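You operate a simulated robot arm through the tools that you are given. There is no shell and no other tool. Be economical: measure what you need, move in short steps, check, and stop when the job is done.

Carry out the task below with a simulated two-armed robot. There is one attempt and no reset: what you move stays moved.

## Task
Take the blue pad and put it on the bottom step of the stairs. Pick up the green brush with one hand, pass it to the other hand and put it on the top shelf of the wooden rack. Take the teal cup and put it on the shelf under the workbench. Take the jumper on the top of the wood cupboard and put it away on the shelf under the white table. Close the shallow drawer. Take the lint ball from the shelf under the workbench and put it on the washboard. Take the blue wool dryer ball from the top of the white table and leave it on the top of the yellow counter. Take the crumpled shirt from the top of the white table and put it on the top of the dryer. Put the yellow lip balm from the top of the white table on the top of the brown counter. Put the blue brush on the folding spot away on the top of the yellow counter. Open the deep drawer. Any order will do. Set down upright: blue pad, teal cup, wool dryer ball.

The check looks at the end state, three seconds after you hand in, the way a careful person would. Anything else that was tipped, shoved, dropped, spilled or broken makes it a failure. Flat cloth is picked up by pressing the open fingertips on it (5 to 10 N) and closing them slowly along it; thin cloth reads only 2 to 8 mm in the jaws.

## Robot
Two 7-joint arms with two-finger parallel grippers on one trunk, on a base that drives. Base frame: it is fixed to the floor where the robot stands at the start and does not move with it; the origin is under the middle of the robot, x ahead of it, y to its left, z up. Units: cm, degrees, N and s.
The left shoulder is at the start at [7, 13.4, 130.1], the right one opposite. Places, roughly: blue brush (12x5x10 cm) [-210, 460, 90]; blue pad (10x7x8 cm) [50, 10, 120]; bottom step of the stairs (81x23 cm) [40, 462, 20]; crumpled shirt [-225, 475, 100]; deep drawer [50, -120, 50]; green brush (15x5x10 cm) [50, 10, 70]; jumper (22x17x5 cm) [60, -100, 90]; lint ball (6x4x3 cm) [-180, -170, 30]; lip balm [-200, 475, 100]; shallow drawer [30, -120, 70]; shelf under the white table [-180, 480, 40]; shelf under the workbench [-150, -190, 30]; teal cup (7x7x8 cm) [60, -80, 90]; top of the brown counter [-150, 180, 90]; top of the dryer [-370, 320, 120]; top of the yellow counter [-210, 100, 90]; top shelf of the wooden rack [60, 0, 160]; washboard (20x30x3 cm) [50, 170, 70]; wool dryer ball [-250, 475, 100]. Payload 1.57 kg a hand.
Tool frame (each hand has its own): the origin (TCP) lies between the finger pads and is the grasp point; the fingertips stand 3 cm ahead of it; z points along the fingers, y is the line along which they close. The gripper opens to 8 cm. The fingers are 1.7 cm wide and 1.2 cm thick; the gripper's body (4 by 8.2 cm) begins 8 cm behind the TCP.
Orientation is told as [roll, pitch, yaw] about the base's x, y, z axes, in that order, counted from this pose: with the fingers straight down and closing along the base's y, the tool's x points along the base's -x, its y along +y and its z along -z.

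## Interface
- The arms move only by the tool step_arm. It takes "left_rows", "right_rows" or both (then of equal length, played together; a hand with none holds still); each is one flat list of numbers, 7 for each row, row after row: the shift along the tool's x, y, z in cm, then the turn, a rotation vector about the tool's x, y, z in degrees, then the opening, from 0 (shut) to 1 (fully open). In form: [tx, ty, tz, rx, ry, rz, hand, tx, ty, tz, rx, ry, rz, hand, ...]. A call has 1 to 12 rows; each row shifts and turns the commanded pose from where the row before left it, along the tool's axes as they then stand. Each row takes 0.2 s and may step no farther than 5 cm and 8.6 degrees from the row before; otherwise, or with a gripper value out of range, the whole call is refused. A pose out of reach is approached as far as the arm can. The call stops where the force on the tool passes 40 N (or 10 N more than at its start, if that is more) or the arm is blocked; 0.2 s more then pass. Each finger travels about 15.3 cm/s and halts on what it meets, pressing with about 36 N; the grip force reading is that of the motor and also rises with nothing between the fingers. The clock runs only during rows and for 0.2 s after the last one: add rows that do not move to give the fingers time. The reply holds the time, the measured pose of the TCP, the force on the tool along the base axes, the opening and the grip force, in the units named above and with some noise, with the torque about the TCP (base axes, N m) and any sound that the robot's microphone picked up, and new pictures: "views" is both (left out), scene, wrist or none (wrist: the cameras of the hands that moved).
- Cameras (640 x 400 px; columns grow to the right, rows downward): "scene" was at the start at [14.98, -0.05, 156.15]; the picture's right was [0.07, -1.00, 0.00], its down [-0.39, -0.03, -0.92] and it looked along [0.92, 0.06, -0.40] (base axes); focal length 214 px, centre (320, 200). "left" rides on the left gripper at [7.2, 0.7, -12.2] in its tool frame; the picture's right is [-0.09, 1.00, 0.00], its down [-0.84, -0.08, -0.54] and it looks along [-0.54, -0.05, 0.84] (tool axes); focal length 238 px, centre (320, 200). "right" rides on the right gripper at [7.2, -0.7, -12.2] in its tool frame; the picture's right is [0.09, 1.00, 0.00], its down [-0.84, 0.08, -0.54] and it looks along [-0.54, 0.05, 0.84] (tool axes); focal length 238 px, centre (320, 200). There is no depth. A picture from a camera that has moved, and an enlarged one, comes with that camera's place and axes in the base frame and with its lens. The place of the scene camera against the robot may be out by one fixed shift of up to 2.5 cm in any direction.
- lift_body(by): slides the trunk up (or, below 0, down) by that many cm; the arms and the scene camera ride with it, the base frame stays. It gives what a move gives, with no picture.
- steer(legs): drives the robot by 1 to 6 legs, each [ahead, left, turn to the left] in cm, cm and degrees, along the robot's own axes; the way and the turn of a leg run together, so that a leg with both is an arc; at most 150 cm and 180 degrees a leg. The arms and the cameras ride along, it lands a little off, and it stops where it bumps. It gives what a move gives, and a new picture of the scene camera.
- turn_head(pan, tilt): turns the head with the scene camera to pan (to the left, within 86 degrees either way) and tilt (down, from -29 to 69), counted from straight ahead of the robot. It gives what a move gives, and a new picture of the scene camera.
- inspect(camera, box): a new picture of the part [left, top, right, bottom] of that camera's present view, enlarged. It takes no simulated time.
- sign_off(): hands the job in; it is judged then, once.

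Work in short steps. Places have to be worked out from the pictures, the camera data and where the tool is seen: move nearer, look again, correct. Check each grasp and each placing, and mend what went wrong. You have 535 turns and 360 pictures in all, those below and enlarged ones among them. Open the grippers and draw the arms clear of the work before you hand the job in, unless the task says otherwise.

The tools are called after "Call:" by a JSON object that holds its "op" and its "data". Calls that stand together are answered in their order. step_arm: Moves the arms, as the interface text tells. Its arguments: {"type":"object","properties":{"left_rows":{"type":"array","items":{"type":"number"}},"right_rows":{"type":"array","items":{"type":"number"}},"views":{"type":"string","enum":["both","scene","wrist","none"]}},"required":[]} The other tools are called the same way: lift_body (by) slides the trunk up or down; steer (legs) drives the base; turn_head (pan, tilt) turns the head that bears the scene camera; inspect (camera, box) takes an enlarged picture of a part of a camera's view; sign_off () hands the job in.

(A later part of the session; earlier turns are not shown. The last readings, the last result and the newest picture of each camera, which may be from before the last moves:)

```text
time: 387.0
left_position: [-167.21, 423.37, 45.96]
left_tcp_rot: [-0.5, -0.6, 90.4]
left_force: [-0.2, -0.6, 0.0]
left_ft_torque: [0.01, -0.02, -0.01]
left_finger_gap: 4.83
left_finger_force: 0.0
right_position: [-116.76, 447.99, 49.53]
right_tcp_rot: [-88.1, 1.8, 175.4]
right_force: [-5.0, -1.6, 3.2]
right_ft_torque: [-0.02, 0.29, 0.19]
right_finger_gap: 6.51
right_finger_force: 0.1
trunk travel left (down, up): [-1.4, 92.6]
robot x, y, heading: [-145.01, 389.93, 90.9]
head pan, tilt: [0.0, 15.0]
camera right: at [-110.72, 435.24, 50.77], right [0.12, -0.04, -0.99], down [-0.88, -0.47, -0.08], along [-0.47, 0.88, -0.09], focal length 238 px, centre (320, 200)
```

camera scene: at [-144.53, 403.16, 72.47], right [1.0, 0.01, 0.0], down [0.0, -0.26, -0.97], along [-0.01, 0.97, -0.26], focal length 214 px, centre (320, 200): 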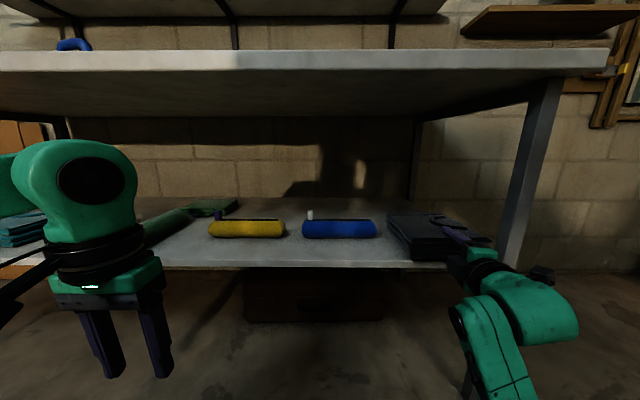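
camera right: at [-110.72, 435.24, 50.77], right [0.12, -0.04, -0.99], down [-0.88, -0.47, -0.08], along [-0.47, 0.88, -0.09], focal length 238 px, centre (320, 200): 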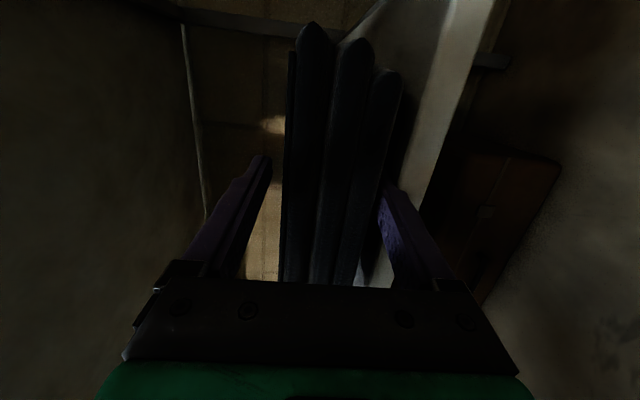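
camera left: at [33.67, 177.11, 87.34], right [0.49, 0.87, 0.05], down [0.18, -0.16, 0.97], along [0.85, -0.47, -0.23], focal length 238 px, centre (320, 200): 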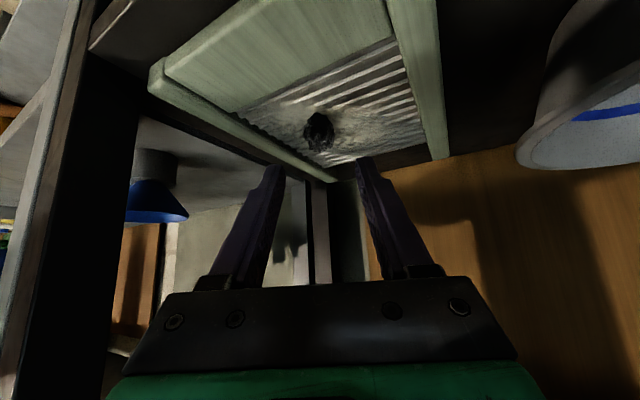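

Released. I back off 20 cm and look.

Call:
{"op": "steer", "data": {"legs": [[-20, 0, 0]]}}

Call:
{"op": "inspect", "data": {"camera": "scene", "box": [240, 130, 560, 330]}}

```text
time: 388.6
left_position: [-166.94, 403.25, 45.93]
left_tcp_rot: [-0.5, -0.6, 90.5]
left_force: [-0.2, 0.2, 0.4]
left_ft_torque: [0.02, 0.0, 0.02]
left_finger_gap: 4.81
left_finger_force: 0.0
right_position: [-116.53, 427.93, 49.48]
right_tcp_rot: [-88.1, 1.6, 175.4]
right_force: [0.3, -0.7, -2.2]
right_ft_torque: [-0.1, 0.02, 0.0]
right_finger_gap: 7.01
right_finger_force: 0.7
trunk travel left (down, up): [-1.4, 92.6]
robot x, y, heading: [-144.96, 369.66, 90.7]
head pan, tilt: [0.0, 15.0]
camera scene: at [-144.28, 383.2, 71.4], right [1.0, 0.01, 0.0], down [0.0, -0.26, -0.97], along [-0.01, 0.97, -0.26], focal length 214 px, centre (320, 200)
```

scene: 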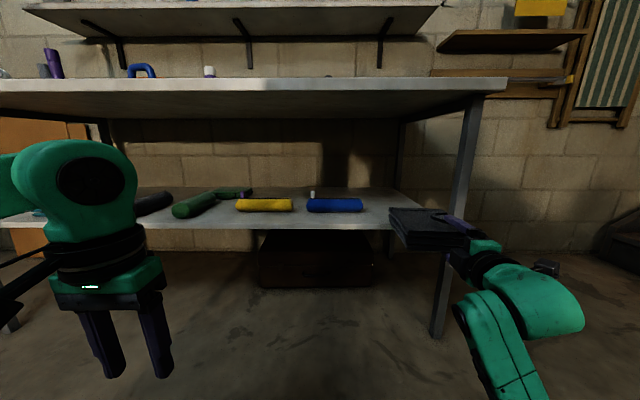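

```text
2.00 times, centred on (400, 230) of scene
camera zoom: at [-144.28, 383.2, 71.4], right [1.0, 0.01, 0.0], down [0.0, -0.26, -0.97], along [-0.01, 0.97, -0.26], focal length 429 px, centre (160, 140)
```

zoom: 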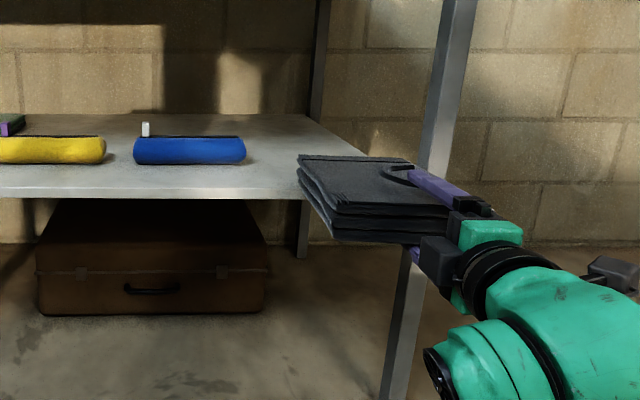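

The jumper came along on the lower finger! I close the grip again immediately.

Call:
{"op": "step_arm", "data": {"right_rows": [0, 0, 0, 0, 0, 0, 0.5, 0, 0, 0, 0, 0, 0, 0.2, 0, 0, 0, 0, 0, 0, 0, 0, 0, 0, 0, 0, 0, 0], "views": "wrist"}}

```text
time: 389.6
left_position: [-166.86, 403.17, 46.03]
left_tcp_rot: [-0.6, -0.5, 90.5]
left_force: [0.5, -0.3, 0.4]
left_ft_torque: [0.02, -0.03, 0.0]
left_finger_gap: 4.78
left_finger_force: 0.0
right_position: [-116.53, 428.07, 49.36]
right_tcp_rot: [-88.0, 1.7, 175.4]
right_force: [0.2, 0.1, -0.6]
right_ft_torque: [-0.32, 0.0, -0.01]
right_finger_gap: 5.18
right_finger_force: 35.8
trunk travel left (down, up): [-1.4, 92.6]
robot x, y, heading: [-144.79, 369.48, 90.8]
head pan, tilt: [0.0, 15.0]
camera right: at [-110.44, 415.25, 50.68], right [0.12, -0.04, -0.99], down [-0.88, -0.48, -0.08], along [-0.47, 0.88, -0.09], focal length 238 px, centre (320, 200)
```

right: 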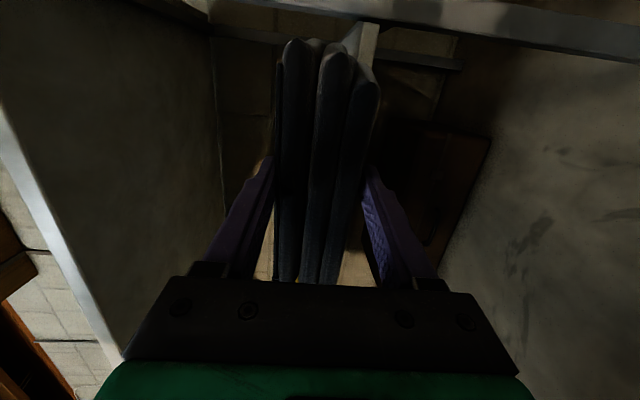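

Regripped. New plan: stop with fingertips just short of the shelf's front edge so the lower finger never lies on the shelf, set it down, release, then push it in. Raise 2 cm and drive in 16 cm.

Call:
{"op": "lift_body", "data": {"by": 2.5}}

Call:
{"op": "steer", "data": {"legs": [[15.5, 0, 0]]}}

Call:
{"op": "inspect", "data": {"camera": "scene", "box": [320, 160, 560, 310]}}

```text
time: 390.3
left_position: [-166.83, 403.29, 48.4]
left_tcp_rot: [-0.4, -0.6, 90.5]
left_force: [-0.5, 0.2, 0.3]
left_ft_torque: [0.01, -0.02, 0.03]
left_finger_gap: 4.79
left_finger_force: 0.1
right_position: [-116.58, 428.16, 51.94]
right_tcp_rot: [-88.0, 1.6, 175.4]
right_force: [-0.1, 0.4, -3.2]
right_ft_torque: [-0.35, -0.05, 0.02]
right_finger_gap: 5.17
right_finger_force: 35.9
trunk travel left (down, up): [-3.9, 90.1]
robot x, y, heading: [-144.97, 369.84, 90.8]
head pan, tilt: [0.0, 15.0]
```

```text
time: 391.7
left_position: [-167.13, 418.74, 48.47]
left_tcp_rot: [-0.5, -0.5, 90.4]
left_force: [-0.6, 0.2, 0.1]
left_ft_torque: [0.02, -0.01, 0.01]
left_finger_gap: 4.79
left_finger_force: 0.0
right_position: [-116.61, 443.31, 51.96]
right_tcp_rot: [-88.0, 1.7, 175.2]
right_force: [0.0, 0.7, -3.7]
right_ft_torque: [-0.36, -0.02, 0.0]
right_finger_gap: 5.1
right_finger_force: 36.2
trunk travel left (down, up): [-3.9, 90.1]
robot x, y, heading: [-144.87, 384.75, 90.3]
head pan, tilt: [0.0, 15.0]
camera scene: at [-144.42, 398.56, 73.9], right [1.0, 0.01, 0.0], down [0.0, -0.26, -0.97], along [-0.01, 0.97, -0.26], focal length 214 px, centre (320, 200)
```

scene: 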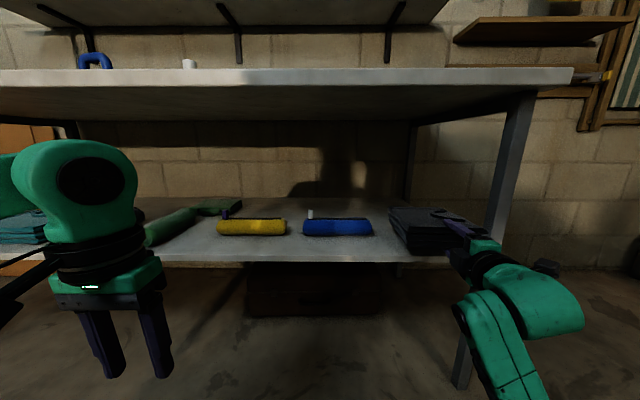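

```text
2.67 times, centred on (440, 235) of scene
camera zoom: at [-144.42, 398.56, 73.9], right [1.0, 0.01, 0.0], down [0.0, -0.26, -0.97], along [-0.01, 0.97, -0.26], focal length 572 px, centre (0, 107)
```

zoom: 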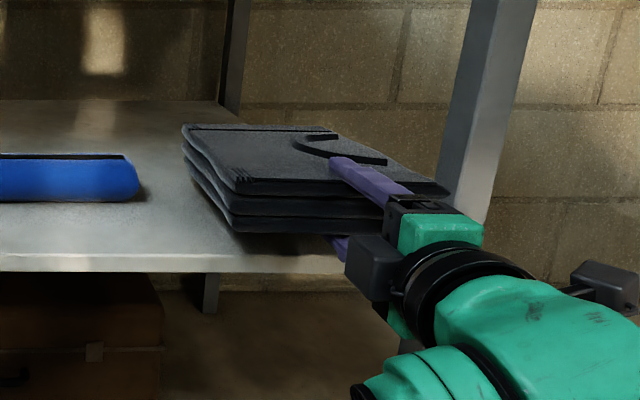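

The jumper's near edge is at y≈443; tips just before the shelf edge. Move 0.8 cm further, lower until it rests, then open.

Call:
{"op": "steer", "data": {"legs": [[0.8, 0, 0]]}}

Call:
{"op": "lift_body", "data": {"by": -3.6}}

Call:
{"op": "step_arm", "data": {"right_rows": [0, 0.4, 0, 0, 0, 0, 0, 0, 0.3, 0, 0, 0, 0, 0], "views": "none"}}

```text
time: 392.4
left_position: [-167.06, 419.35, 48.51]
left_tcp_rot: [-0.5, -0.6, 90.4]
left_force: [0.4, 0.1, 0.1]
left_ft_torque: [0.04, -0.01, -0.01]
left_finger_gap: 4.82
left_finger_force: 0.0
right_position: [-116.56, 444.22, 51.89]
right_tcp_rot: [-88.1, 1.6, 175.2]
right_force: [0.3, -0.4, -3.4]
right_ft_torque: [-0.36, -0.02, 0.02]
right_finger_gap: 5.08
right_finger_force: 35.8
trunk travel left (down, up): [-3.9, 90.1]
robot x, y, heading: [-145.13, 385.39, 90.5]
head pan, tilt: [0.0, 15.0]
camera scene: at [-144.43, 399.35, 73.9], right [1.0, 0.01, 0.0], down [0.0, -0.26, -0.97], along [-0.01, 0.97, -0.26], focal length 214 px, centre (320, 200)
```

scene: 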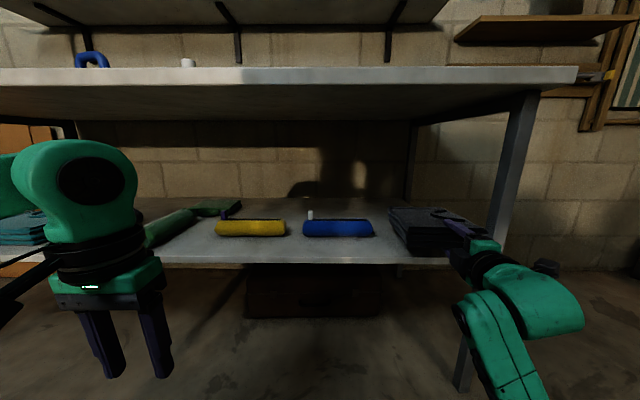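

```text
time: 393.2
left_position: [-167.08, 419.36, 44.94]
left_tcp_rot: [-0.6, -0.7, 90.4]
left_force: [-0.2, -0.1, 0.4]
left_ft_torque: [0.01, -0.02, 0.03]
left_finger_gap: 4.81
left_finger_force: 0.0
right_position: [-116.54, 444.03, 48.47]
right_tcp_rot: [-88.3, 1.7, 175.2]
right_force: [-0.1, -2.1, 0.6]
right_ft_torque: [0.47, 0.35, 0.2]
right_finger_gap: 4.97
right_finger_force: 36.5
trunk travel left (down, up): [-0.3, 93.7]
robot x, y, heading: [-145.17, 385.97, 90.5]
head pan, tilt: [0.0, 15.0]
```

```text
time: 393.8
left_position: [-167.12, 419.46, 44.93]
left_tcp_rot: [-0.7, -0.8, 90.4]
left_force: [0.5, -0.5, 0.2]
left_ft_torque: [0.02, -0.01, 0.0]
left_finger_gap: 4.79
left_finger_force: 0.1
right_position: [-116.53, 443.89, 47.95]
right_tcp_rot: [-88.4, 1.6, 175.1]
right_force: [0.1, -5.1, 9.3]
right_ft_torque: [2.14, 0.87, 0.29]
right_finger_gap: 4.98
right_finger_force: 35.5
trunk travel left (down, up): [-0.3, 93.7]
robot x, y, heading: [-145.28, 385.97, 90.5]
head pan, tilt: [0.0, 15.0]
```

The jumper rests on the shelf (9 N) and the lower finger is in front of the edge. Open and back off.

Call:
{"op": "step_arm", "data": {"right_rows": [0, -0.1, 0, 0, 0, 0, 0.7, 0, 0, 0, 0, 0, 0, 0.85, 0, 0, 0, 0, 0, 0, 0.85], "views": "none"}}

Call:
{"op": "steer", "data": {"legs": [[-12, 0, 0]]}}

Call:
{"op": "inspect", "data": {"camera": "scene", "box": [320, 160, 560, 310]}}

```text
time: 394.6
left_position: [-167.05, 419.31, 44.78]
left_tcp_rot: [-0.5, -0.7, 90.5]
left_force: [-0.1, 0.6, 0.1]
left_ft_torque: [0.01, -0.03, -0.01]
left_finger_gap: 4.81
left_finger_force: 0.1
right_position: [-116.52, 444.12, 47.72]
right_tcp_rot: [-88.1, 1.8, 175.2]
right_force: [-0.4, -0.9, -0.6]
right_ft_torque: [0.04, 0.0, 0.0]
right_finger_gap: 6.8
right_finger_force: 0.1
trunk travel left (down, up): [-0.3, 93.7]
robot x, y, heading: [-144.87, 385.92, 90.8]
head pan, tilt: [0.0, 15.0]
```

```text
time: 395.9
left_position: [-166.86, 407.64, 44.89]
left_tcp_rot: [-0.5, -0.8, 90.5]
left_force: [0.5, 0.6, -0.1]
left_ft_torque: [-0.01, -0.01, -0.02]
left_finger_gap: 4.81
left_finger_force: 0.1
right_position: [-116.53, 432.42, 47.73]
right_tcp_rot: [-88.0, 1.7, 175.4]
right_force: [0.3, -0.2, 0.0]
right_ft_torque: [0.05, 0.02, 0.0]
right_finger_gap: 6.78
right_finger_force: 0.0
trunk travel left (down, up): [-0.3, 93.7]
robot x, y, heading: [-145.27, 374.09, 90.6]
head pan, tilt: [0.0, 15.0]
camera scene: at [-144.34, 387.53, 70.31], right [1.0, 0.01, 0.0], down [0.0, -0.26, -0.97], along [-0.01, 0.97, -0.26], focal length 214 px, centre (320, 200)
```

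scene: 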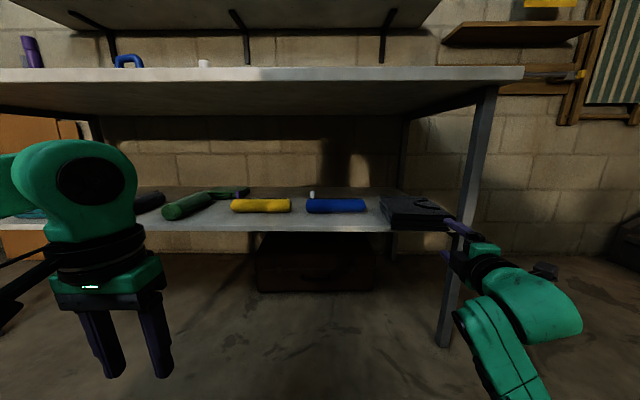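

```text
2.67 times, centred on (440, 235) of scene
camera zoom: at [-144.34, 387.53, 70.31], right [1.0, 0.01, 0.0], down [0.0, -0.26, -0.97], along [-0.01, 0.97, -0.26], focal length 572 px, centre (0, 107)
```

zoom: 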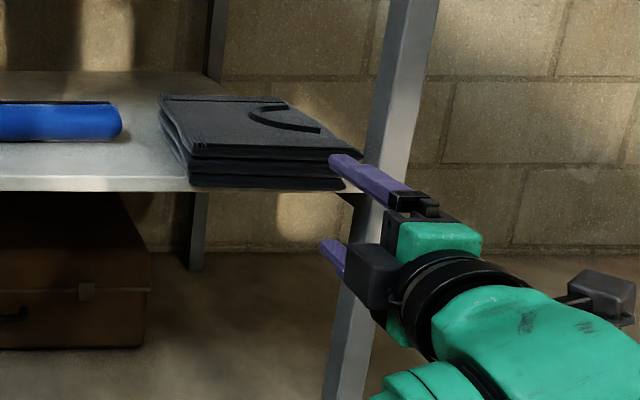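

Jumper lies on the shelf with a slight overhang. I shut the fingers and push it in ~5 cm.

Call:
{"op": "step_arm", "data": {"right_rows": [0, 0, 0, 0, 0, 0, 0.3, 0, 0, 0, 0, 0, 0, 0, 0, 0, 0, 0, 0, 0, 0], "views": "none"}}

Call:
{"op": "steer", "data": {"legs": [[14.5, 0, 0]]}}

Call:
{"op": "steer", "data": {"legs": [[-16, 0, 0]]}}

Call:
{"op": "inspect", "data": {"camera": "scene", "box": [240, 130, 560, 330]}}

```text
time: 396.7
left_position: [-166.95, 407.63, 44.76]
left_tcp_rot: [-0.5, -0.7, 90.6]
left_force: [0.0, 0.4, -0.2]
left_ft_torque: [0.01, -0.04, -0.02]
left_finger_gap: 4.77
left_finger_force: 0.1
right_position: [-116.59, 432.46, 47.82]
right_tcp_rot: [-87.9, 1.7, 175.4]
right_force: [0.7, 0.0, 0.6]
right_ft_torque: [0.03, 0.01, -0.01]
right_finger_gap: 0.0
right_finger_force: 21.5
trunk travel left (down, up): [-0.3, 93.7]
robot x, y, heading: [-144.46, 373.65, 91.0]
head pan, tilt: [0.0, 15.0]
```

```text
time: 398.0
left_position: [-167.27, 422.36, 44.89]
left_tcp_rot: [-0.5, -0.8, 90.7]
left_force: [0.4, -0.9, 0.2]
left_ft_torque: [0.02, 0.01, 0.0]
left_finger_gap: 4.79
left_finger_force: 0.0
right_position: [-116.89, 447.34, 47.72]
right_tcp_rot: [-88.0, 1.7, 175.6]
right_force: [-0.3, 0.1, -0.2]
right_ft_torque: [0.03, -0.01, -0.03]
right_finger_gap: 0.0
right_finger_force: 21.8
trunk travel left (down, up): [-0.3, 93.7]
robot x, y, heading: [-145.17, 388.63, 90.5]
head pan, tilt: [0.0, 15.0]
camera scene: at [-144.61, 402.34, 70.31], right [1.0, 0.02, 0.0], down [0.0, -0.26, -0.97], along [-0.02, 0.97, -0.26], focal length 214 px, centre (320, 200)
```

scene: 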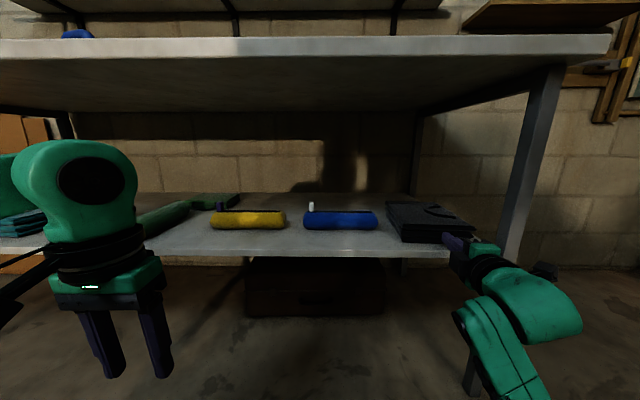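

```text
time: 399.4
left_position: [-167.06, 407.59, 44.86]
left_tcp_rot: [-0.5, -0.7, 90.6]
left_force: [-0.5, -0.5, -0.2]
left_ft_torque: [-0.02, 0.01, 0.02]
left_finger_gap: 4.82
left_finger_force: 0.0
right_position: [-116.57, 432.56, 47.64]
right_tcp_rot: [-88.0, 1.8, 175.5]
right_force: [1.2, -0.7, 0.1]
right_ft_torque: [0.01, -0.02, 0.02]
right_finger_gap: 0.01
right_finger_force: 21.0
trunk travel left (down, up): [-0.3, 93.7]
robot x, y, heading: [-144.99, 373.61, 90.7]
head pan, tilt: [0.0, 15.0]
camera scene: at [-144.35, 387.58, 70.31], right [1.0, 0.02, 0.0], down [0.0, -0.26, -0.97], along [-0.01, 0.97, -0.26], focal length 214 px, centre (320, 200)
```

scene: 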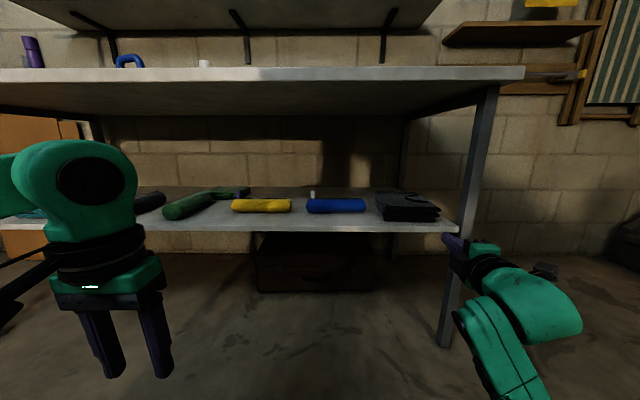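

```text
2.00 times, centred on (400, 230) of scene
camera zoom: at [-144.35, 387.58, 70.31], right [1.0, 0.02, 0.0], down [0.0, -0.26, -0.97], along [-0.01, 0.97, -0.26], focal length 429 px, centre (160, 140)
```

zoom: 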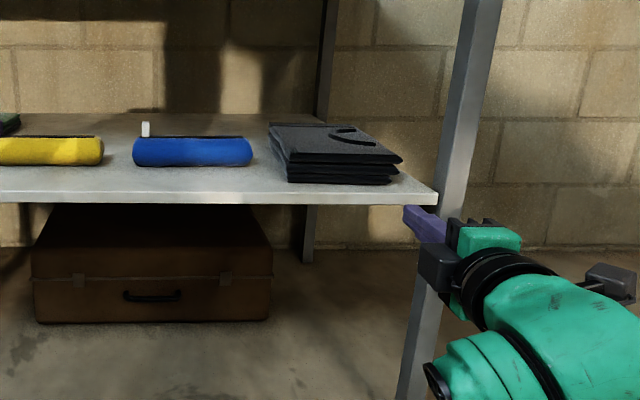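

The jumper is fully on the shelf. Now the table-top items: I raise the trunk, restore the right hand's roll, and move left to face the items.

Call:
{"op": "lift_body", "data": {"by": 40}}

Call:
{"op": "lift_body", "data": {"by": 28}}

Call:
{"op": "step_arm", "data": {"right_rows": [0, 0, 0, 0, 0, 8.5, 1, 0, 0, 0, 0, 0, 8.5, 1, 0, 0, 0, 0, 0, 8.5, 1, 0, 0, 0, 0, 0, 8.5, 1, 0, 0, 0, 0, 0, 8.5, 1, 0, 0, 0, 0, 0, 8.5, 1, 0, 0, 0, 0, 0, 8.5, 1, 0, 0, 0, 0, 0, 8.5, 1, 0, 0, 0, 0, 0, 8.5, 1, 0, 0, 0, 0, 0, 8.5, 1, 0, 0, 0, 0, 0, 4, 1], "views": "none"}}

Call:
{"op": "step_arm", "data": {"right_rows": [0, 0, -2, 0, 8, 0, 1, 0, 0, -2, 0, 8, 0, 1, 0, 0, -2, 0, 8, 0, 1, 0, 0, -2, 0, 8, 0, 1, 0, 0, -2, 0, 8, 0, 1], "views": "none"}}

Call:
{"op": "steer", "data": {"legs": [[0, 72, -0.7]]}}

Call:
{"op": "inspect", "data": {"camera": "scene", "box": [120, 120, 520, 370]}}

```text
time: 403.2
left_position: [-167.08, 407.57, 84.76]
left_tcp_rot: [-0.5, -0.6, 90.6]
left_force: [-0.8, -0.6, 0.1]
left_ft_torque: [-0.01, 0.02, -0.01]
left_finger_gap: 4.8
left_finger_force: 0.1
right_position: [-116.56, 432.52, 87.75]
right_tcp_rot: [-88.1, 1.7, 175.5]
right_force: [0.3, 0.4, 0.2]
right_ft_torque: [0.02, 0.02, -0.02]
right_finger_gap: 0.02
right_finger_force: 21.8
trunk travel left (down, up): [-40.3, 53.7]
robot x, y, heading: [-144.59, 373.69, 90.7]
head pan, tilt: [0.0, 15.0]
```

```text
time: 406.0
left_position: [-166.98, 407.52, 112.83]
left_tcp_rot: [-0.5, -0.7, 90.6]
left_force: [-0.2, 0.2, -0.1]
left_ft_torque: [-0.04, -0.02, 0.0]
left_finger_gap: 4.8
left_finger_force: 0.0
right_position: [-116.66, 432.63, 115.76]
right_tcp_rot: [-87.9, 1.6, 175.5]
right_force: [-0.3, 0.7, -0.4]
right_ft_torque: [0.02, -0.01, -0.02]
right_finger_gap: 0.02
right_finger_force: 22.1
trunk travel left (down, up): [-68.3, 25.7]
robot x, y, heading: [-144.56, 374.27, 90.9]
head pan, tilt: [0.0, 15.0]
```

```text
time: 408.4
left_position: [-167.02, 407.48, 112.78]
left_tcp_rot: [-0.5, -0.7, 90.6]
left_force: [0.4, 0.2, 0.2]
left_ft_torque: [-0.02, 0.01, -0.02]
left_finger_gap: 4.8
left_finger_force: 0.1
right_position: [-116.57, 432.42, 115.67]
right_tcp_rot: [-51.8, -86.8, 137.1]
right_force: [0.0, 1.2, -0.2]
right_ft_torque: [0.01, 0.02, 0.01]
right_finger_gap: 7.98
right_finger_force: 0.0
trunk travel left (down, up): [-68.3, 25.7]
robot x, y, heading: [-144.67, 374.04, 91.0]
head pan, tilt: [0.0, 15.0]
```

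```text
time: 409.6
left_position: [-166.97, 407.46, 112.96]
left_tcp_rot: [-0.5, -0.7, 90.6]
left_force: [0.0, -0.4, -0.4]
left_ft_torque: [0.01, 0.01, -0.02]
left_finger_gap: 4.79
left_finger_force: 0.2
right_position: [-117.69, 423.57, 119.3]
right_tcp_rot: [-5.1, -51.2, 90.1]
right_force: [-0.2, -0.2, 0.0]
right_ft_torque: [0.02, 0.0, -0.01]
right_finger_gap: 8.01
right_finger_force: 0.1
right hand out of reach, approached as far as the arm can: row 4
trunk travel left (down, up): [-68.3, 25.7]
robot x, y, heading: [-144.68, 373.75, 91.0]
head pan, tilt: [0.0, 15.0]
```

```text
time: 413.6
left_position: [-239.77, 406.01, 112.77]
left_tcp_rot: [-0.5, -0.7, 91.0]
left_force: [-0.2, -0.2, -0.1]
left_ft_torque: [0.03, 0.01, 0.0]
left_finger_gap: 4.78
left_finger_force: 0.0
right_position: [-190.74, 422.56, 119.19]
right_tcp_rot: [-5.0, -51.2, 90.4]
right_force: [-0.7, -0.7, 0.7]
right_ft_torque: [0.01, 0.0, -0.01]
right_finger_gap: 8.02
right_finger_force: 0.1
trunk travel left (down, up): [-68.3, 25.7]
robot x, y, heading: [-217.61, 372.58, 91.4]
head pan, tilt: [0.0, 15.0]
camera scene: at [-217.02, 386.23, 138.31], right [1.0, 0.02, 0.0], down [0.01, -0.26, -0.97], along [-0.02, 0.97, -0.26], focal length 214 px, centre (320, 200)
```

scene: 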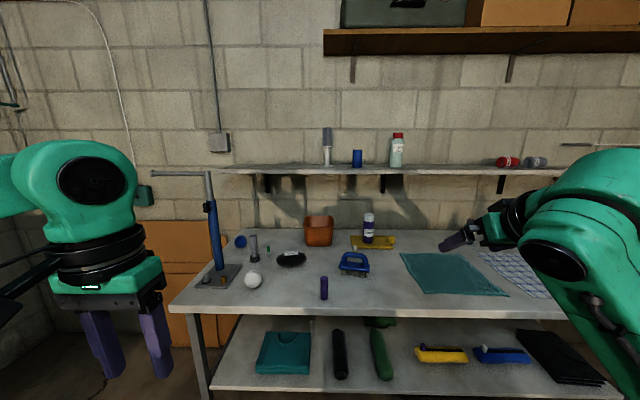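

```text
1.60 times, centred on (320, 245) of scene
camera zoom: at [-217.02, 386.23, 138.31], right [1.0, 0.02, 0.0], down [0.01, -0.26, -0.97], along [-0.02, 0.97, -0.26], focal length 343 px, centre (320, 128)
```

zoom: 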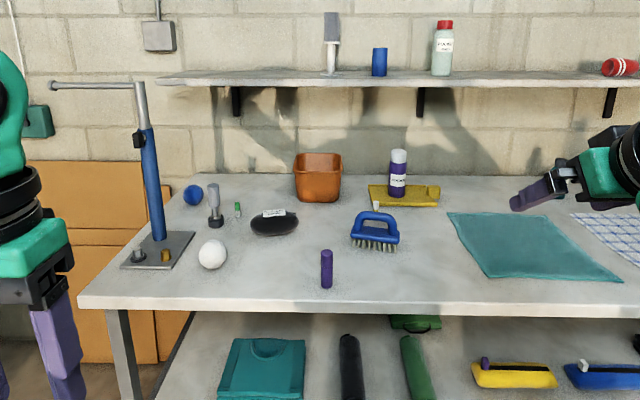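

I identify: shirt = dark crumpled lump ≈(-232,475), yellow balm ≈(-201.5,484) behind the blue brush ≈(-204,466), blue ball ≈(-261,490). First the lip balm with the right hand: fix its roll, drive in and look.

Call:
{"op": "step_arm", "data": {"right_rows": [0, 0, 0, -5, 0, 0, 1, 0, 0, -1, 0, 3, 0, 1], "views": "none"}}

Call:
{"op": "steer", "data": {"legs": [[0, 11, -1.2], [38, 0, 0]]}}

Call:
{"op": "inspect", "data": {"camera": "right", "box": [0, 0, 640, 400]}}

```text
time: 414.2
left_position: [-239.87, 406.04, 112.94]
left_tcp_rot: [-0.7, -0.7, 91.0]
left_force: [-1.0, -0.4, 0.3]
left_ft_torque: [0.02, 0.0, 0.0]
left_finger_gap: 4.78
left_finger_force: 0.0
right_position: [-190.67, 421.68, 120.04]
right_tcp_rot: [0.0, -48.1, 90.5]
right_force: [0.2, -0.5, 0.8]
right_ft_torque: [0.03, 0.0, -0.01]
right_finger_gap: 8.02
right_finger_force: 0.1
trunk travel left (down, up): [-68.3, 25.7]
robot x, y, heading: [-217.04, 372.43, 91.3]
head pan, tilt: [0.0, 15.0]
```

```text
time: 417.4
left_position: [-250.34, 444.57, 112.92]
left_tcp_rot: [-0.5, -0.7, 89.7]
left_force: [-0.3, -0.1, 0.3]
left_ft_torque: [0.0, -0.05, 0.0]
left_finger_gap: 4.82
left_finger_force: 0.0
right_position: [-200.82, 459.04, 120.01]
right_tcp_rot: [0.0, -48.2, 89.1]
right_force: [-0.2, 0.9, -0.1]
right_ft_torque: [-0.02, 0.0, -0.01]
right_finger_gap: 7.99
right_finger_force: 0.1
trunk travel left (down, up): [-68.3, 25.7]
robot x, y, heading: [-228.84, 410.55, 90.0]
head pan, tilt: [0.0, 15.0]
camera scene: at [-228.03, 424.11, 138.32], right [1.0, 0.0, 0.0], down [0.0, -0.26, -0.97], along [0.0, 0.97, -0.26], focal length 214 px, centre (320, 200)
```

scene: 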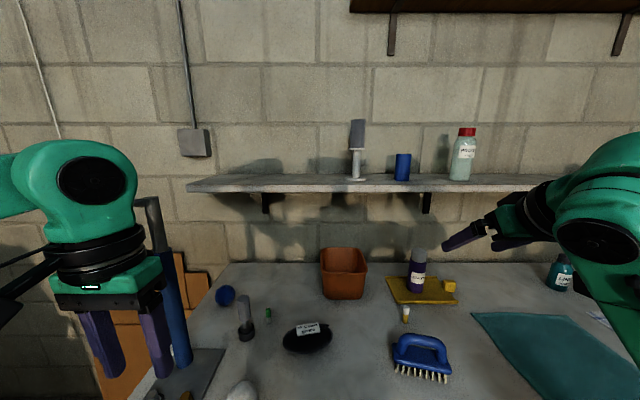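

```text
1.00 times, centred on (320, 200) of right
camera zoom: at [-200.44, 444.98, 122.7], right [-1.0, -0.05, -0.07], down [-0.07, 0.15, 0.99], along [-0.04, 0.99, -0.16], focal length 238 px, centre (320, 200)
```

zoom: 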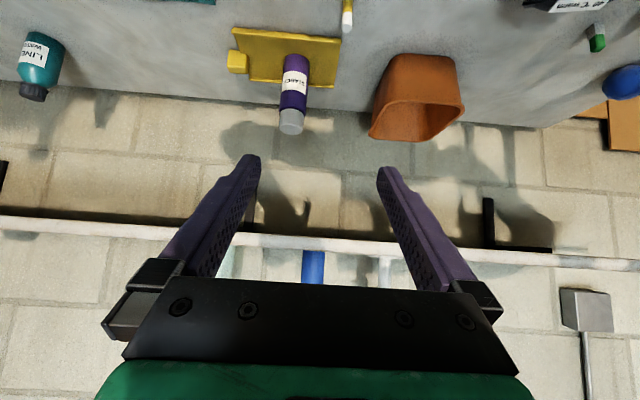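

I need a closer look at the dark lump and the small objects.

Call:
{"op": "inspect", "data": {"camera": "scene", "box": [210, 250, 450, 400]}}

```text
2.67 times, centred on (330, 325) of scene
camera zoom: at [-228.03, 424.11, 138.32], right [1.0, 0.0, 0.0], down [0.0, -0.26, -0.97], along [0.0, 0.97, -0.26], focal length 572 px, centre (293, -133)
```

zoom: 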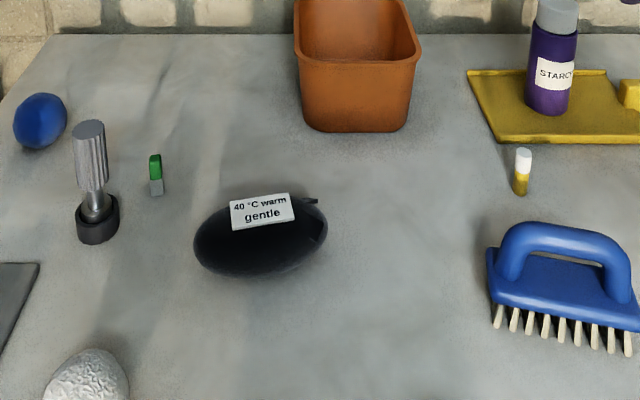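

The dark lump has a wash label: it is the crumpled shirt. The yellow balm is at about (-203.5,479.5). I lower the trunk 20 cm and move the right hand toward the balm.

Call:
{"op": "lift_body", "data": {"by": -20}}

Call:
{"op": "step_arm", "data": {"right_rows": [-1, 0.8, 3.8, 0, 0, 0, 1, -1, 0.8, 3.8, 0, 0, 0, 1, -1, 0.8, 3.8, 0, 0, 0, 1, -1, 0.4, 3.6, 0, 0, 0, 1], "views": "wrist"}}

```text
time: 419.6
left_position: [-250.29, 444.55, 92.81]
left_tcp_rot: [-0.5, -0.8, 89.6]
left_force: [0.6, -0.2, -0.1]
left_ft_torque: [-0.01, 0.02, 0.01]
left_finger_gap: 4.78
left_finger_force: 0.1
right_position: [-200.82, 459.14, 99.95]
right_tcp_rot: [0.0, -48.2, 89.2]
right_force: [-0.8, 0.5, 0.0]
right_ft_torque: [0.0, 0.04, 0.0]
right_finger_gap: 7.98
right_finger_force: 0.1
trunk travel left (down, up): [-48.3, 45.7]
robot x, y, heading: [-228.98, 410.68, 89.8]
head pan, tilt: [0.0, 15.0]
```

```text
time: 420.6
left_position: [-250.14, 443.9, 93.25]
left_tcp_rot: [-0.5, -1.1, 89.5]
left_force: [-0.9, 0.3, 0.4]
left_ft_torque: [-0.02, 0.0, -0.03]
left_finger_gap: 4.8
left_finger_force: 0.0
right_position: [-203.19, 472.19, 93.72]
right_tcp_rot: [0.1, -48.9, 88.8]
right_force: [0.8, -0.2, 0.2]
right_ft_torque: [0.01, -0.01, -0.02]
right_finger_gap: 8.0
right_finger_force: 0.1
trunk travel left (down, up): [-48.3, 45.7]
robot x, y, heading: [-229.03, 410.76, 90.0]
head pan, tilt: [0.0, 15.0]
camera right: at [-202.82, 458.15, 96.28], right [-1.0, -0.04, -0.07], down [-0.07, 0.14, 0.99], along [-0.03, 0.99, -0.15], focal length 238 px, centre (320, 200)
```

right: 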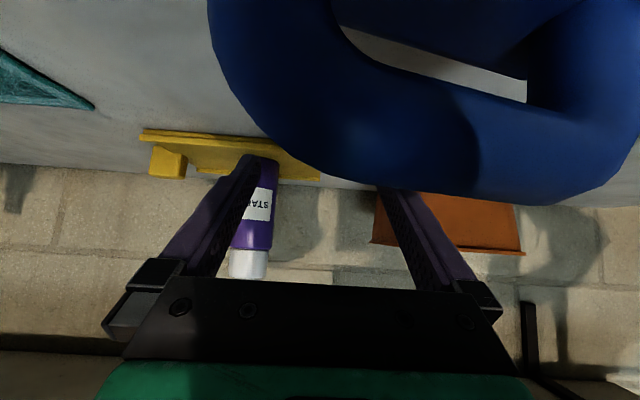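

The brush stands in front of the balm, so I take the brush first: grip its handle bar with a horizontal, rolled hand (one finger through the arch). I retreat, then turn the right hand horizontal and rolled.

Call:
{"op": "step_arm", "data": {"right_rows": [0, 0, -4, 0, 0, 0, 1, 0, 0, -4, 0, 0, 0, 1, 0, 0, -4, 0, 0, 0, 1, 0, 0, -4, 0, 0, 0, 1], "views": "none"}}

Call:
{"op": "steer", "data": {"legs": [[-25, 0, 0]]}}

Call:
{"op": "step_arm", "data": {"right_rows": [0, 0, 0, 0, -8.3, 0, 1, 0, 0, 0, 0, -8.3, 0, 1, 0, 0, 0, 0, -8.3, 0, 1, 0, 0, 0, 0, -8.3, 0, 1, 0, 0, 0, 0, -8, 0, 1, 0, 0, 0, 0, 0, -8.5, 1, 0, 0, 0, 0, 0, -8.5, 1, 0, 0, 0, 0, 0, -8.5, 1, 0, 0, 0, 0, 0, -8.5, 1, 0, 0, 0, 0, 0, -8.5, 1], "views": "none"}}

Call:
{"op": "step_arm", "data": {"right_rows": [0, 0, 0, 0, 0, -8.5, 1, 0, 0, 0, 0, 0, -8.5, 1, 0, 0, 0, 0, 0, -8.5, 1, 0, 0, 0, 0, 0, -8.5, 1, 0, 0, 0, 0, 0, -8.5, 1, 0, 0, 0, 0, 0, -5, 0.45], "views": "wrist"}}

```text
time: 421.6
left_position: [-250.25, 444.48, 92.93]
left_tcp_rot: [-0.5, -0.8, 89.7]
left_force: [-0.2, -0.5, -0.9]
left_ft_torque: [0.04, 0.03, -0.01]
left_finger_gap: 4.81
left_finger_force: 0.1
right_position: [-203.29, 460.94, 103.54]
right_tcp_rot: [0.1, -48.5, 89.1]
right_force: [-0.3, -0.9, -0.6]
right_ft_torque: [0.0, 0.04, 0.02]
right_finger_gap: 7.97
right_finger_force: 0.1
trunk travel left (down, up): [-48.3, 45.7]
robot x, y, heading: [-228.67, 410.88, 89.6]
head pan, tilt: [0.0, 15.0]
```

```text
time: 423.4
left_position: [-250.47, 419.37, 92.96]
left_tcp_rot: [-0.5, -0.7, 89.5]
left_force: [0.0, -1.0, 0.3]
left_ft_torque: [0.05, 0.03, 0.01]
left_finger_gap: 4.78
left_finger_force: 0.0
right_position: [-203.32, 435.67, 103.4]
right_tcp_rot: [0.0, -48.1, 89.0]
right_force: [0.2, 0.0, 0.5]
right_ft_torque: [0.02, 0.03, -0.04]
right_finger_gap: 7.97
right_finger_force: 0.1
trunk travel left (down, up): [-48.3, 45.7]
robot x, y, heading: [-228.85, 385.07, 89.9]
head pan, tilt: [0.0, 15.0]
camera scene: at [-228.08, 398.89, 118.31], right [1.0, 0.0, 0.0], down [0.0, -0.26, -0.97], along [0.0, 0.97, -0.26], focal length 214 px, centre (320, 200)
```

scene: 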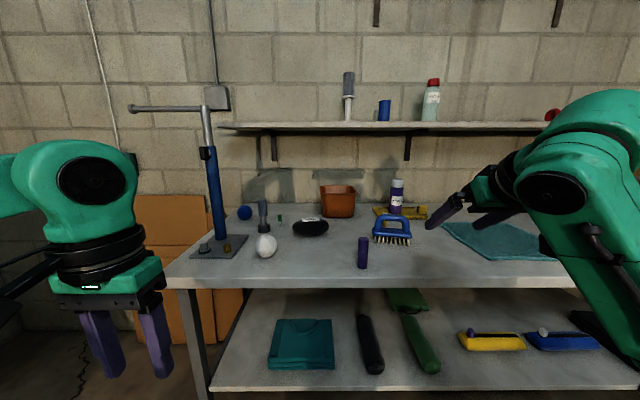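

```text
time: 425.6
left_position: [-250.29, 419.36, 92.94]
left_tcp_rot: [-0.6, -0.7, 89.5]
left_force: [0.8, -0.3, -0.1]
left_ft_torque: [0.0, -0.01, 0.0]
left_finger_gap: 4.81
left_finger_force: 0.0
right_position: [-203.47, 435.73, 103.37]
right_tcp_rot: [-89.2, -47.5, 178.4]
right_force: [-0.6, -0.1, -0.4]
right_ft_torque: [-0.02, -0.02, -0.02]
right_finger_gap: 8.0
right_finger_force: 0.0
trunk travel left (down, up): [-48.3, 45.7]
robot x, y, heading: [-229.31, 385.3, 89.7]
head pan, tilt: [0.0, 15.0]
```

```text
time: 427.0
left_position: [-250.32, 419.41, 92.78]
left_tcp_rot: [-0.5, -0.6, 89.6]
left_force: [-0.3, 0.1, 0.0]
left_ft_torque: [0.01, 0.0, 0.01]
left_finger_gap: 4.8
left_finger_force: 0.2
right_position: [-203.46, 435.68, 103.38]
right_tcp_rot: [-89.4, 0.0, 179.0]
right_force: [0.2, -0.8, -0.2]
right_ft_torque: [0.0, -0.01, 0.0]
right_finger_gap: 3.58
right_finger_force: 0.0
trunk travel left (down, up): [-48.3, 45.7]
robot x, y, heading: [-228.9, 384.94, 89.7]
head pan, tilt: [0.0, 15.0]
camera right: at [-196.6, 423.3, 104.17], right [0.09, -0.01, -1.0], down [-0.85, -0.53, -0.07], along [-0.53, 0.85, -0.06], focal length 238 px, centre (320, 200)
```

right: 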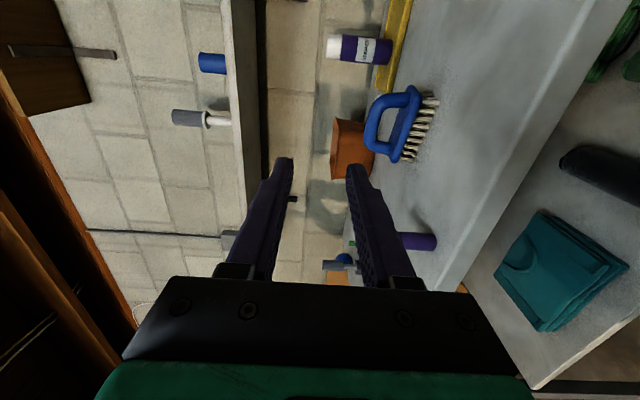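

I see the brush's arch. Its bar is near (-204.8,461,94). Lower 9 cm, drive 10 closer, and look again.

Call:
{"op": "lift_body", "data": {"by": -9}}

Call:
{"op": "steer", "data": {"legs": [[11, 0, 0]]}}

Call:
{"op": "inspect", "data": {"camera": "right", "box": [0, 0, 640, 400]}}

```text
time: 428.3
left_position: [-250.34, 419.3, 83.85]
left_tcp_rot: [-0.6, -0.7, 89.5]
left_force: [0.4, -0.4, 0.2]
left_ft_torque: [0.02, -0.01, -0.01]
left_finger_gap: 4.83
left_finger_force: 0.1
right_position: [-203.44, 435.73, 94.41]
right_tcp_rot: [-89.4, 0.0, 179.1]
right_force: [0.0, 0.4, -0.3]
right_ft_torque: [0.0, 0.0, 0.0]
right_finger_gap: 3.58
right_finger_force: 0.2
trunk travel left (down, up): [-39.3, 54.7]
robot x, y, heading: [-228.98, 385.65, 89.9]
head pan, tilt: [0.0, 15.0]
```

```text
time: 429.5
left_position: [-250.31, 430.43, 83.82]
left_tcp_rot: [-0.5, -0.6, 89.4]
left_force: [-0.2, 0.9, -0.5]
left_ft_torque: [0.0, 0.0, -0.01]
left_finger_gap: 4.84
left_finger_force: 0.1
right_position: [-203.35, 446.72, 94.21]
right_tcp_rot: [-89.3, 0.1, 179.0]
right_force: [0.5, -0.7, 0.3]
right_ft_torque: [0.04, -0.04, 0.0]
right_finger_gap: 3.62
right_finger_force: 0.1
trunk travel left (down, up): [-39.3, 54.7]
robot x, y, heading: [-228.74, 396.37, 89.8]
head pan, tilt: [0.0, 15.0]
camera scene: at [-228.01, 409.95, 109.29], right [1.0, -0.01, 0.0], down [0.0, -0.26, -0.97], along [0.01, 0.97, -0.26], focal length 214 px, centre (320, 200)
```

scene: 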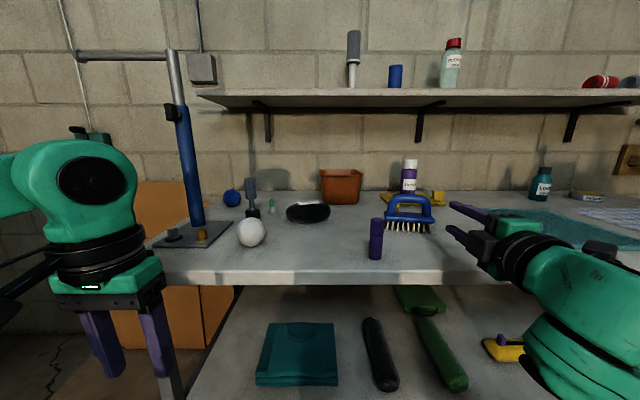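

```text
1.00 times, centred on (320, 200) of right
camera zoom: at [-196.51, 434.27, 95.12], right [0.09, -0.01, -1.0], down [-0.85, -0.53, -0.07], along [-0.52, 0.85, -0.06], focal length 238 px, centre (320, 200)
```

zoom: 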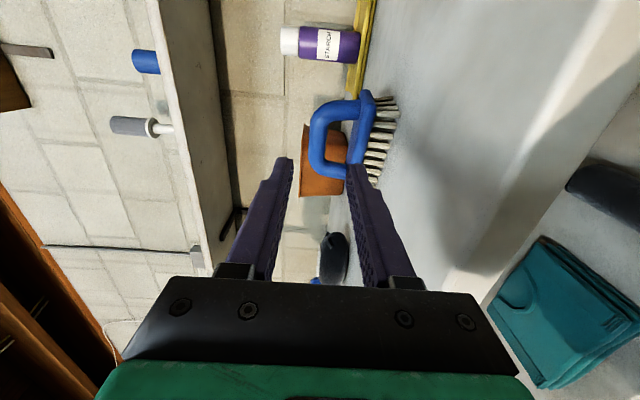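

Bar needs +0.4 cm height and 1 cm to the left. Adjust, drive 9 cm, then verify before inserting.

Call:
{"op": "lift_body", "data": {"by": 0.4}}

Call:
{"op": "steer", "data": {"legs": [[8.5, 1, 0]]}}

Call:
{"op": "inspect", "data": {"camera": "right", "box": [0, 0, 640, 400]}}

```text
time: 430.0
left_position: [-250.28, 430.36, 84.33]
left_tcp_rot: [-0.5, -0.7, 89.4]
left_force: [0.0, 0.1, -0.2]
left_ft_torque: [-0.04, 0.01, 0.01]
left_finger_gap: 4.8
left_finger_force: 0.0
right_position: [-203.44, 446.61, 94.95]
right_tcp_rot: [-89.4, 0.0, 179.0]
right_force: [0.2, -0.3, -0.9]
right_ft_torque: [0.0, -0.03, 0.02]
right_finger_gap: 3.57
right_finger_force: 0.1
trunk travel left (down, up): [-39.7, 54.3]
robot x, y, heading: [-228.62, 396.1, 89.8]
head pan, tilt: [0.0, 15.0]
```

```text
time: 431.1
left_position: [-251.2, 438.85, 84.16]
left_tcp_rot: [-0.5, -0.6, 89.4]
left_force: [0.4, 0.1, 0.4]
left_ft_torque: [-0.04, 0.01, -0.02]
left_finger_gap: 4.8
left_finger_force: 0.0
right_position: [-204.41, 455.1, 94.86]
right_tcp_rot: [-89.3, 0.1, 178.9]
right_force: [-0.1, -0.1, 0.2]
right_ft_torque: [0.05, -0.04, -0.02]
right_finger_gap: 3.59
right_finger_force: 0.0
trunk travel left (down, up): [-39.7, 54.3]
robot x, y, heading: [-229.85, 404.34, 89.7]
head pan, tilt: [0.0, 15.0]
camera scene: at [-228.94, 418.38, 109.69], right [1.0, -0.01, 0.0], down [0.0, -0.26, -0.97], along [0.01, 0.97, -0.26], focal length 214 px, centre (320, 200)
```

scene: 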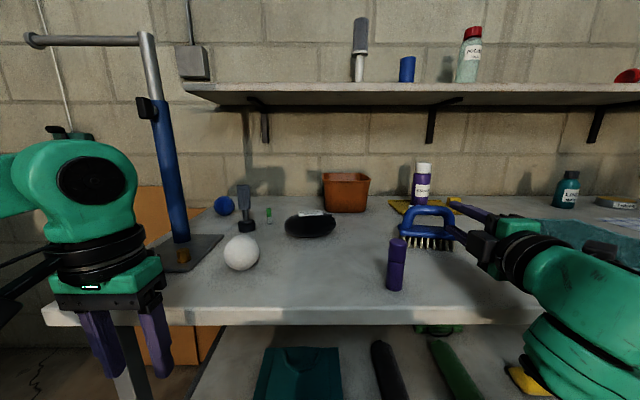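

```text
1.00 times, centred on (320, 200) of right
camera zoom: at [-197.42, 442.67, 95.52], right [0.09, -0.01, -1.0], down [-0.85, -0.53, -0.07], along [-0.52, 0.85, -0.06], focal length 238 px, centre (320, 200)
```

zoom: 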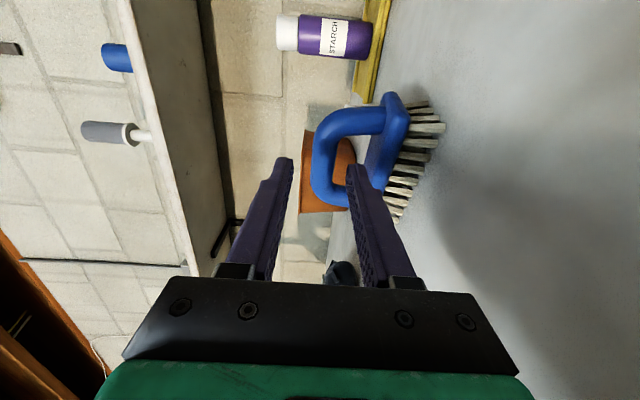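

Nearly aligned: bar is 0.4 cm below centre. I raise the left hand clear of the table edge, lower 0.4 and insert 5.2 cm.

Call:
{"op": "step_arm", "data": {"left_rows": [0, 0, -4, 0, 0, 0, 0.6, 0, 0, -4, 0, 0, 0, 0.6, 0, 0, -4, 0, 0, 0, 0.6], "views": "none"}}

Call:
{"op": "lift_body", "data": {"by": -0.4}}

Call:
{"op": "steer", "data": {"legs": [[5, 0, 0]]}}

Call:
{"op": "inspect", "data": {"camera": "right", "box": [0, 0, 640, 400]}}

```text
time: 431.9
left_position: [-250.89, 438.4, 96.4]
left_tcp_rot: [-0.5, -0.7, 89.2]
left_force: [0.5, -0.7, 0.3]
left_ft_torque: [0.01, 0.03, 0.0]
left_finger_gap: 4.82
left_finger_force: 0.1
right_position: [-204.17, 454.96, 94.75]
right_tcp_rot: [-89.4, -0.1, 178.9]
right_force: [-0.4, -0.2, 0.4]
right_ft_torque: [-0.04, -0.03, 0.05]
right_finger_gap: 3.59
right_finger_force: 0.0
trunk travel left (down, up): [-39.7, 54.3]
robot x, y, heading: [-229.51, 404.57, 89.4]
head pan, tilt: [0.0, 15.0]
```

```text
time: 432.4
left_position: [-251.01, 438.44, 96.02]
left_tcp_rot: [-0.6, -0.7, 89.4]
left_force: [-0.1, -0.2, -0.1]
left_ft_torque: [0.01, 0.02, -0.01]
left_finger_gap: 4.82
left_finger_force: 0.2
right_position: [-204.34, 455.05, 94.45]
right_tcp_rot: [-89.4, -0.1, 179.0]
right_force: [-0.9, -0.1, -0.5]
right_ft_torque: [-0.01, -0.01, -0.01]
right_finger_gap: 3.59
right_finger_force: 0.0
trunk travel left (down, up): [-39.3, 54.7]
robot x, y, heading: [-230.17, 404.64, 89.7]
head pan, tilt: [0.0, 15.0]
```

```text
time: 433.3
left_position: [-250.94, 443.58, 95.9]
left_tcp_rot: [-0.4, -0.6, 89.4]
left_force: [-0.4, 0.1, -1.2]
left_ft_torque: [-0.04, -0.02, 0.0]
left_finger_gap: 4.81
left_finger_force: 0.0
right_position: [-204.25, 459.98, 94.37]
right_tcp_rot: [-89.3, 0.0, 178.9]
right_force: [-0.1, -0.6, -0.1]
right_ft_torque: [-0.01, -0.01, 0.03]
right_finger_gap: 3.58
right_finger_force: 0.1
trunk travel left (down, up): [-39.3, 54.7]
robot x, y, heading: [-229.57, 409.69, 89.6]
head pan, tilt: [0.0, 15.0]
camera scene: at [-228.91, 423.31, 109.29], right [1.0, -0.01, 0.0], down [0.0, -0.26, -0.97], along [0.01, 0.97, -0.26], focal length 214 px, centre (320, 200)
```

scene: 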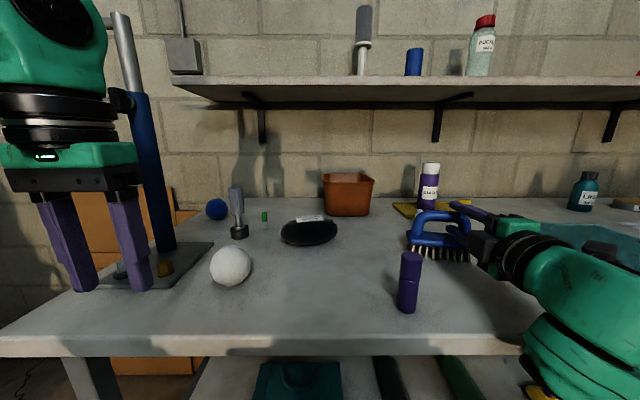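

```text
1.00 times, centred on (320, 200) of right
camera zoom: at [-197.39, 447.6, 95.11], right [0.09, -0.01, -1.0], down [-0.85, -0.53, -0.07], along [-0.52, 0.85, -0.06], focal length 238 px, centre (320, 200)
```

zoom: 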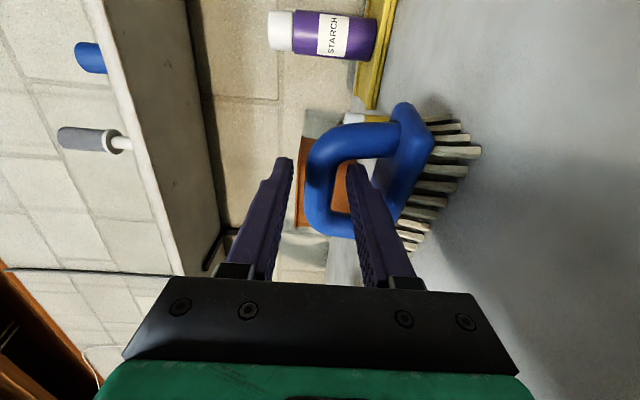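

The bar sits between the fingers, the lower one entering the arch. Advance 1.5 cm and close.

Call:
{"op": "step_arm", "data": {"right_rows": [0, 0, 0.8, 0, 0, 0, 0.45, 0, 0, 0.7, 0, 0, 0, 0.45, 0, 0, 0, 0, 0, 0, 0.2, 0, 0, 0, 0, 0, 0, 0, 0, 0, 0, 0, 0, 0, 0], "views": "wrist"}}

```text
time: 434.5
left_position: [-251.05, 443.34, 96.09]
left_tcp_rot: [-0.5, -0.7, 89.4]
left_force: [0.3, 0.4, -0.6]
left_ft_torque: [-0.04, 0.0, 0.01]
left_finger_gap: 4.81
left_finger_force: 0.1
right_position: [-204.23, 461.56, 94.33]
right_tcp_rot: [-89.4, -0.1, 178.9]
right_force: [0.0, 0.0, 0.3]
right_ft_torque: [-0.05, -0.01, 0.01]
right_finger_gap: 2.09
right_finger_force: 34.8
trunk travel left (down, up): [-39.3, 54.7]
robot x, y, heading: [-229.84, 409.49, 89.4]
head pan, tilt: [0.0, 15.0]
camera right: at [-197.38, 449.0, 95.08], right [0.09, -0.01, -1.0], down [-0.85, -0.53, -0.07], along [-0.52, 0.85, -0.06], focal length 238 px, centre (320, 200)
```

right: 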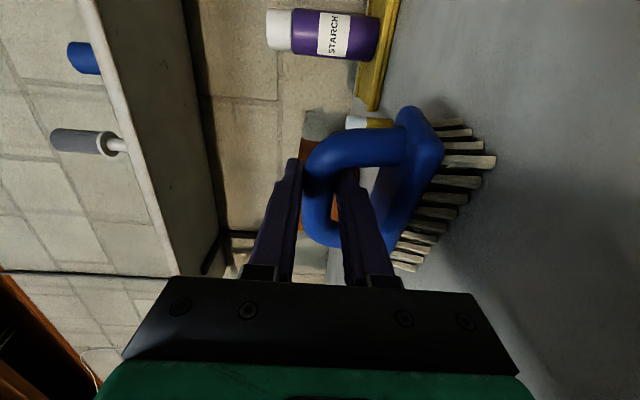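

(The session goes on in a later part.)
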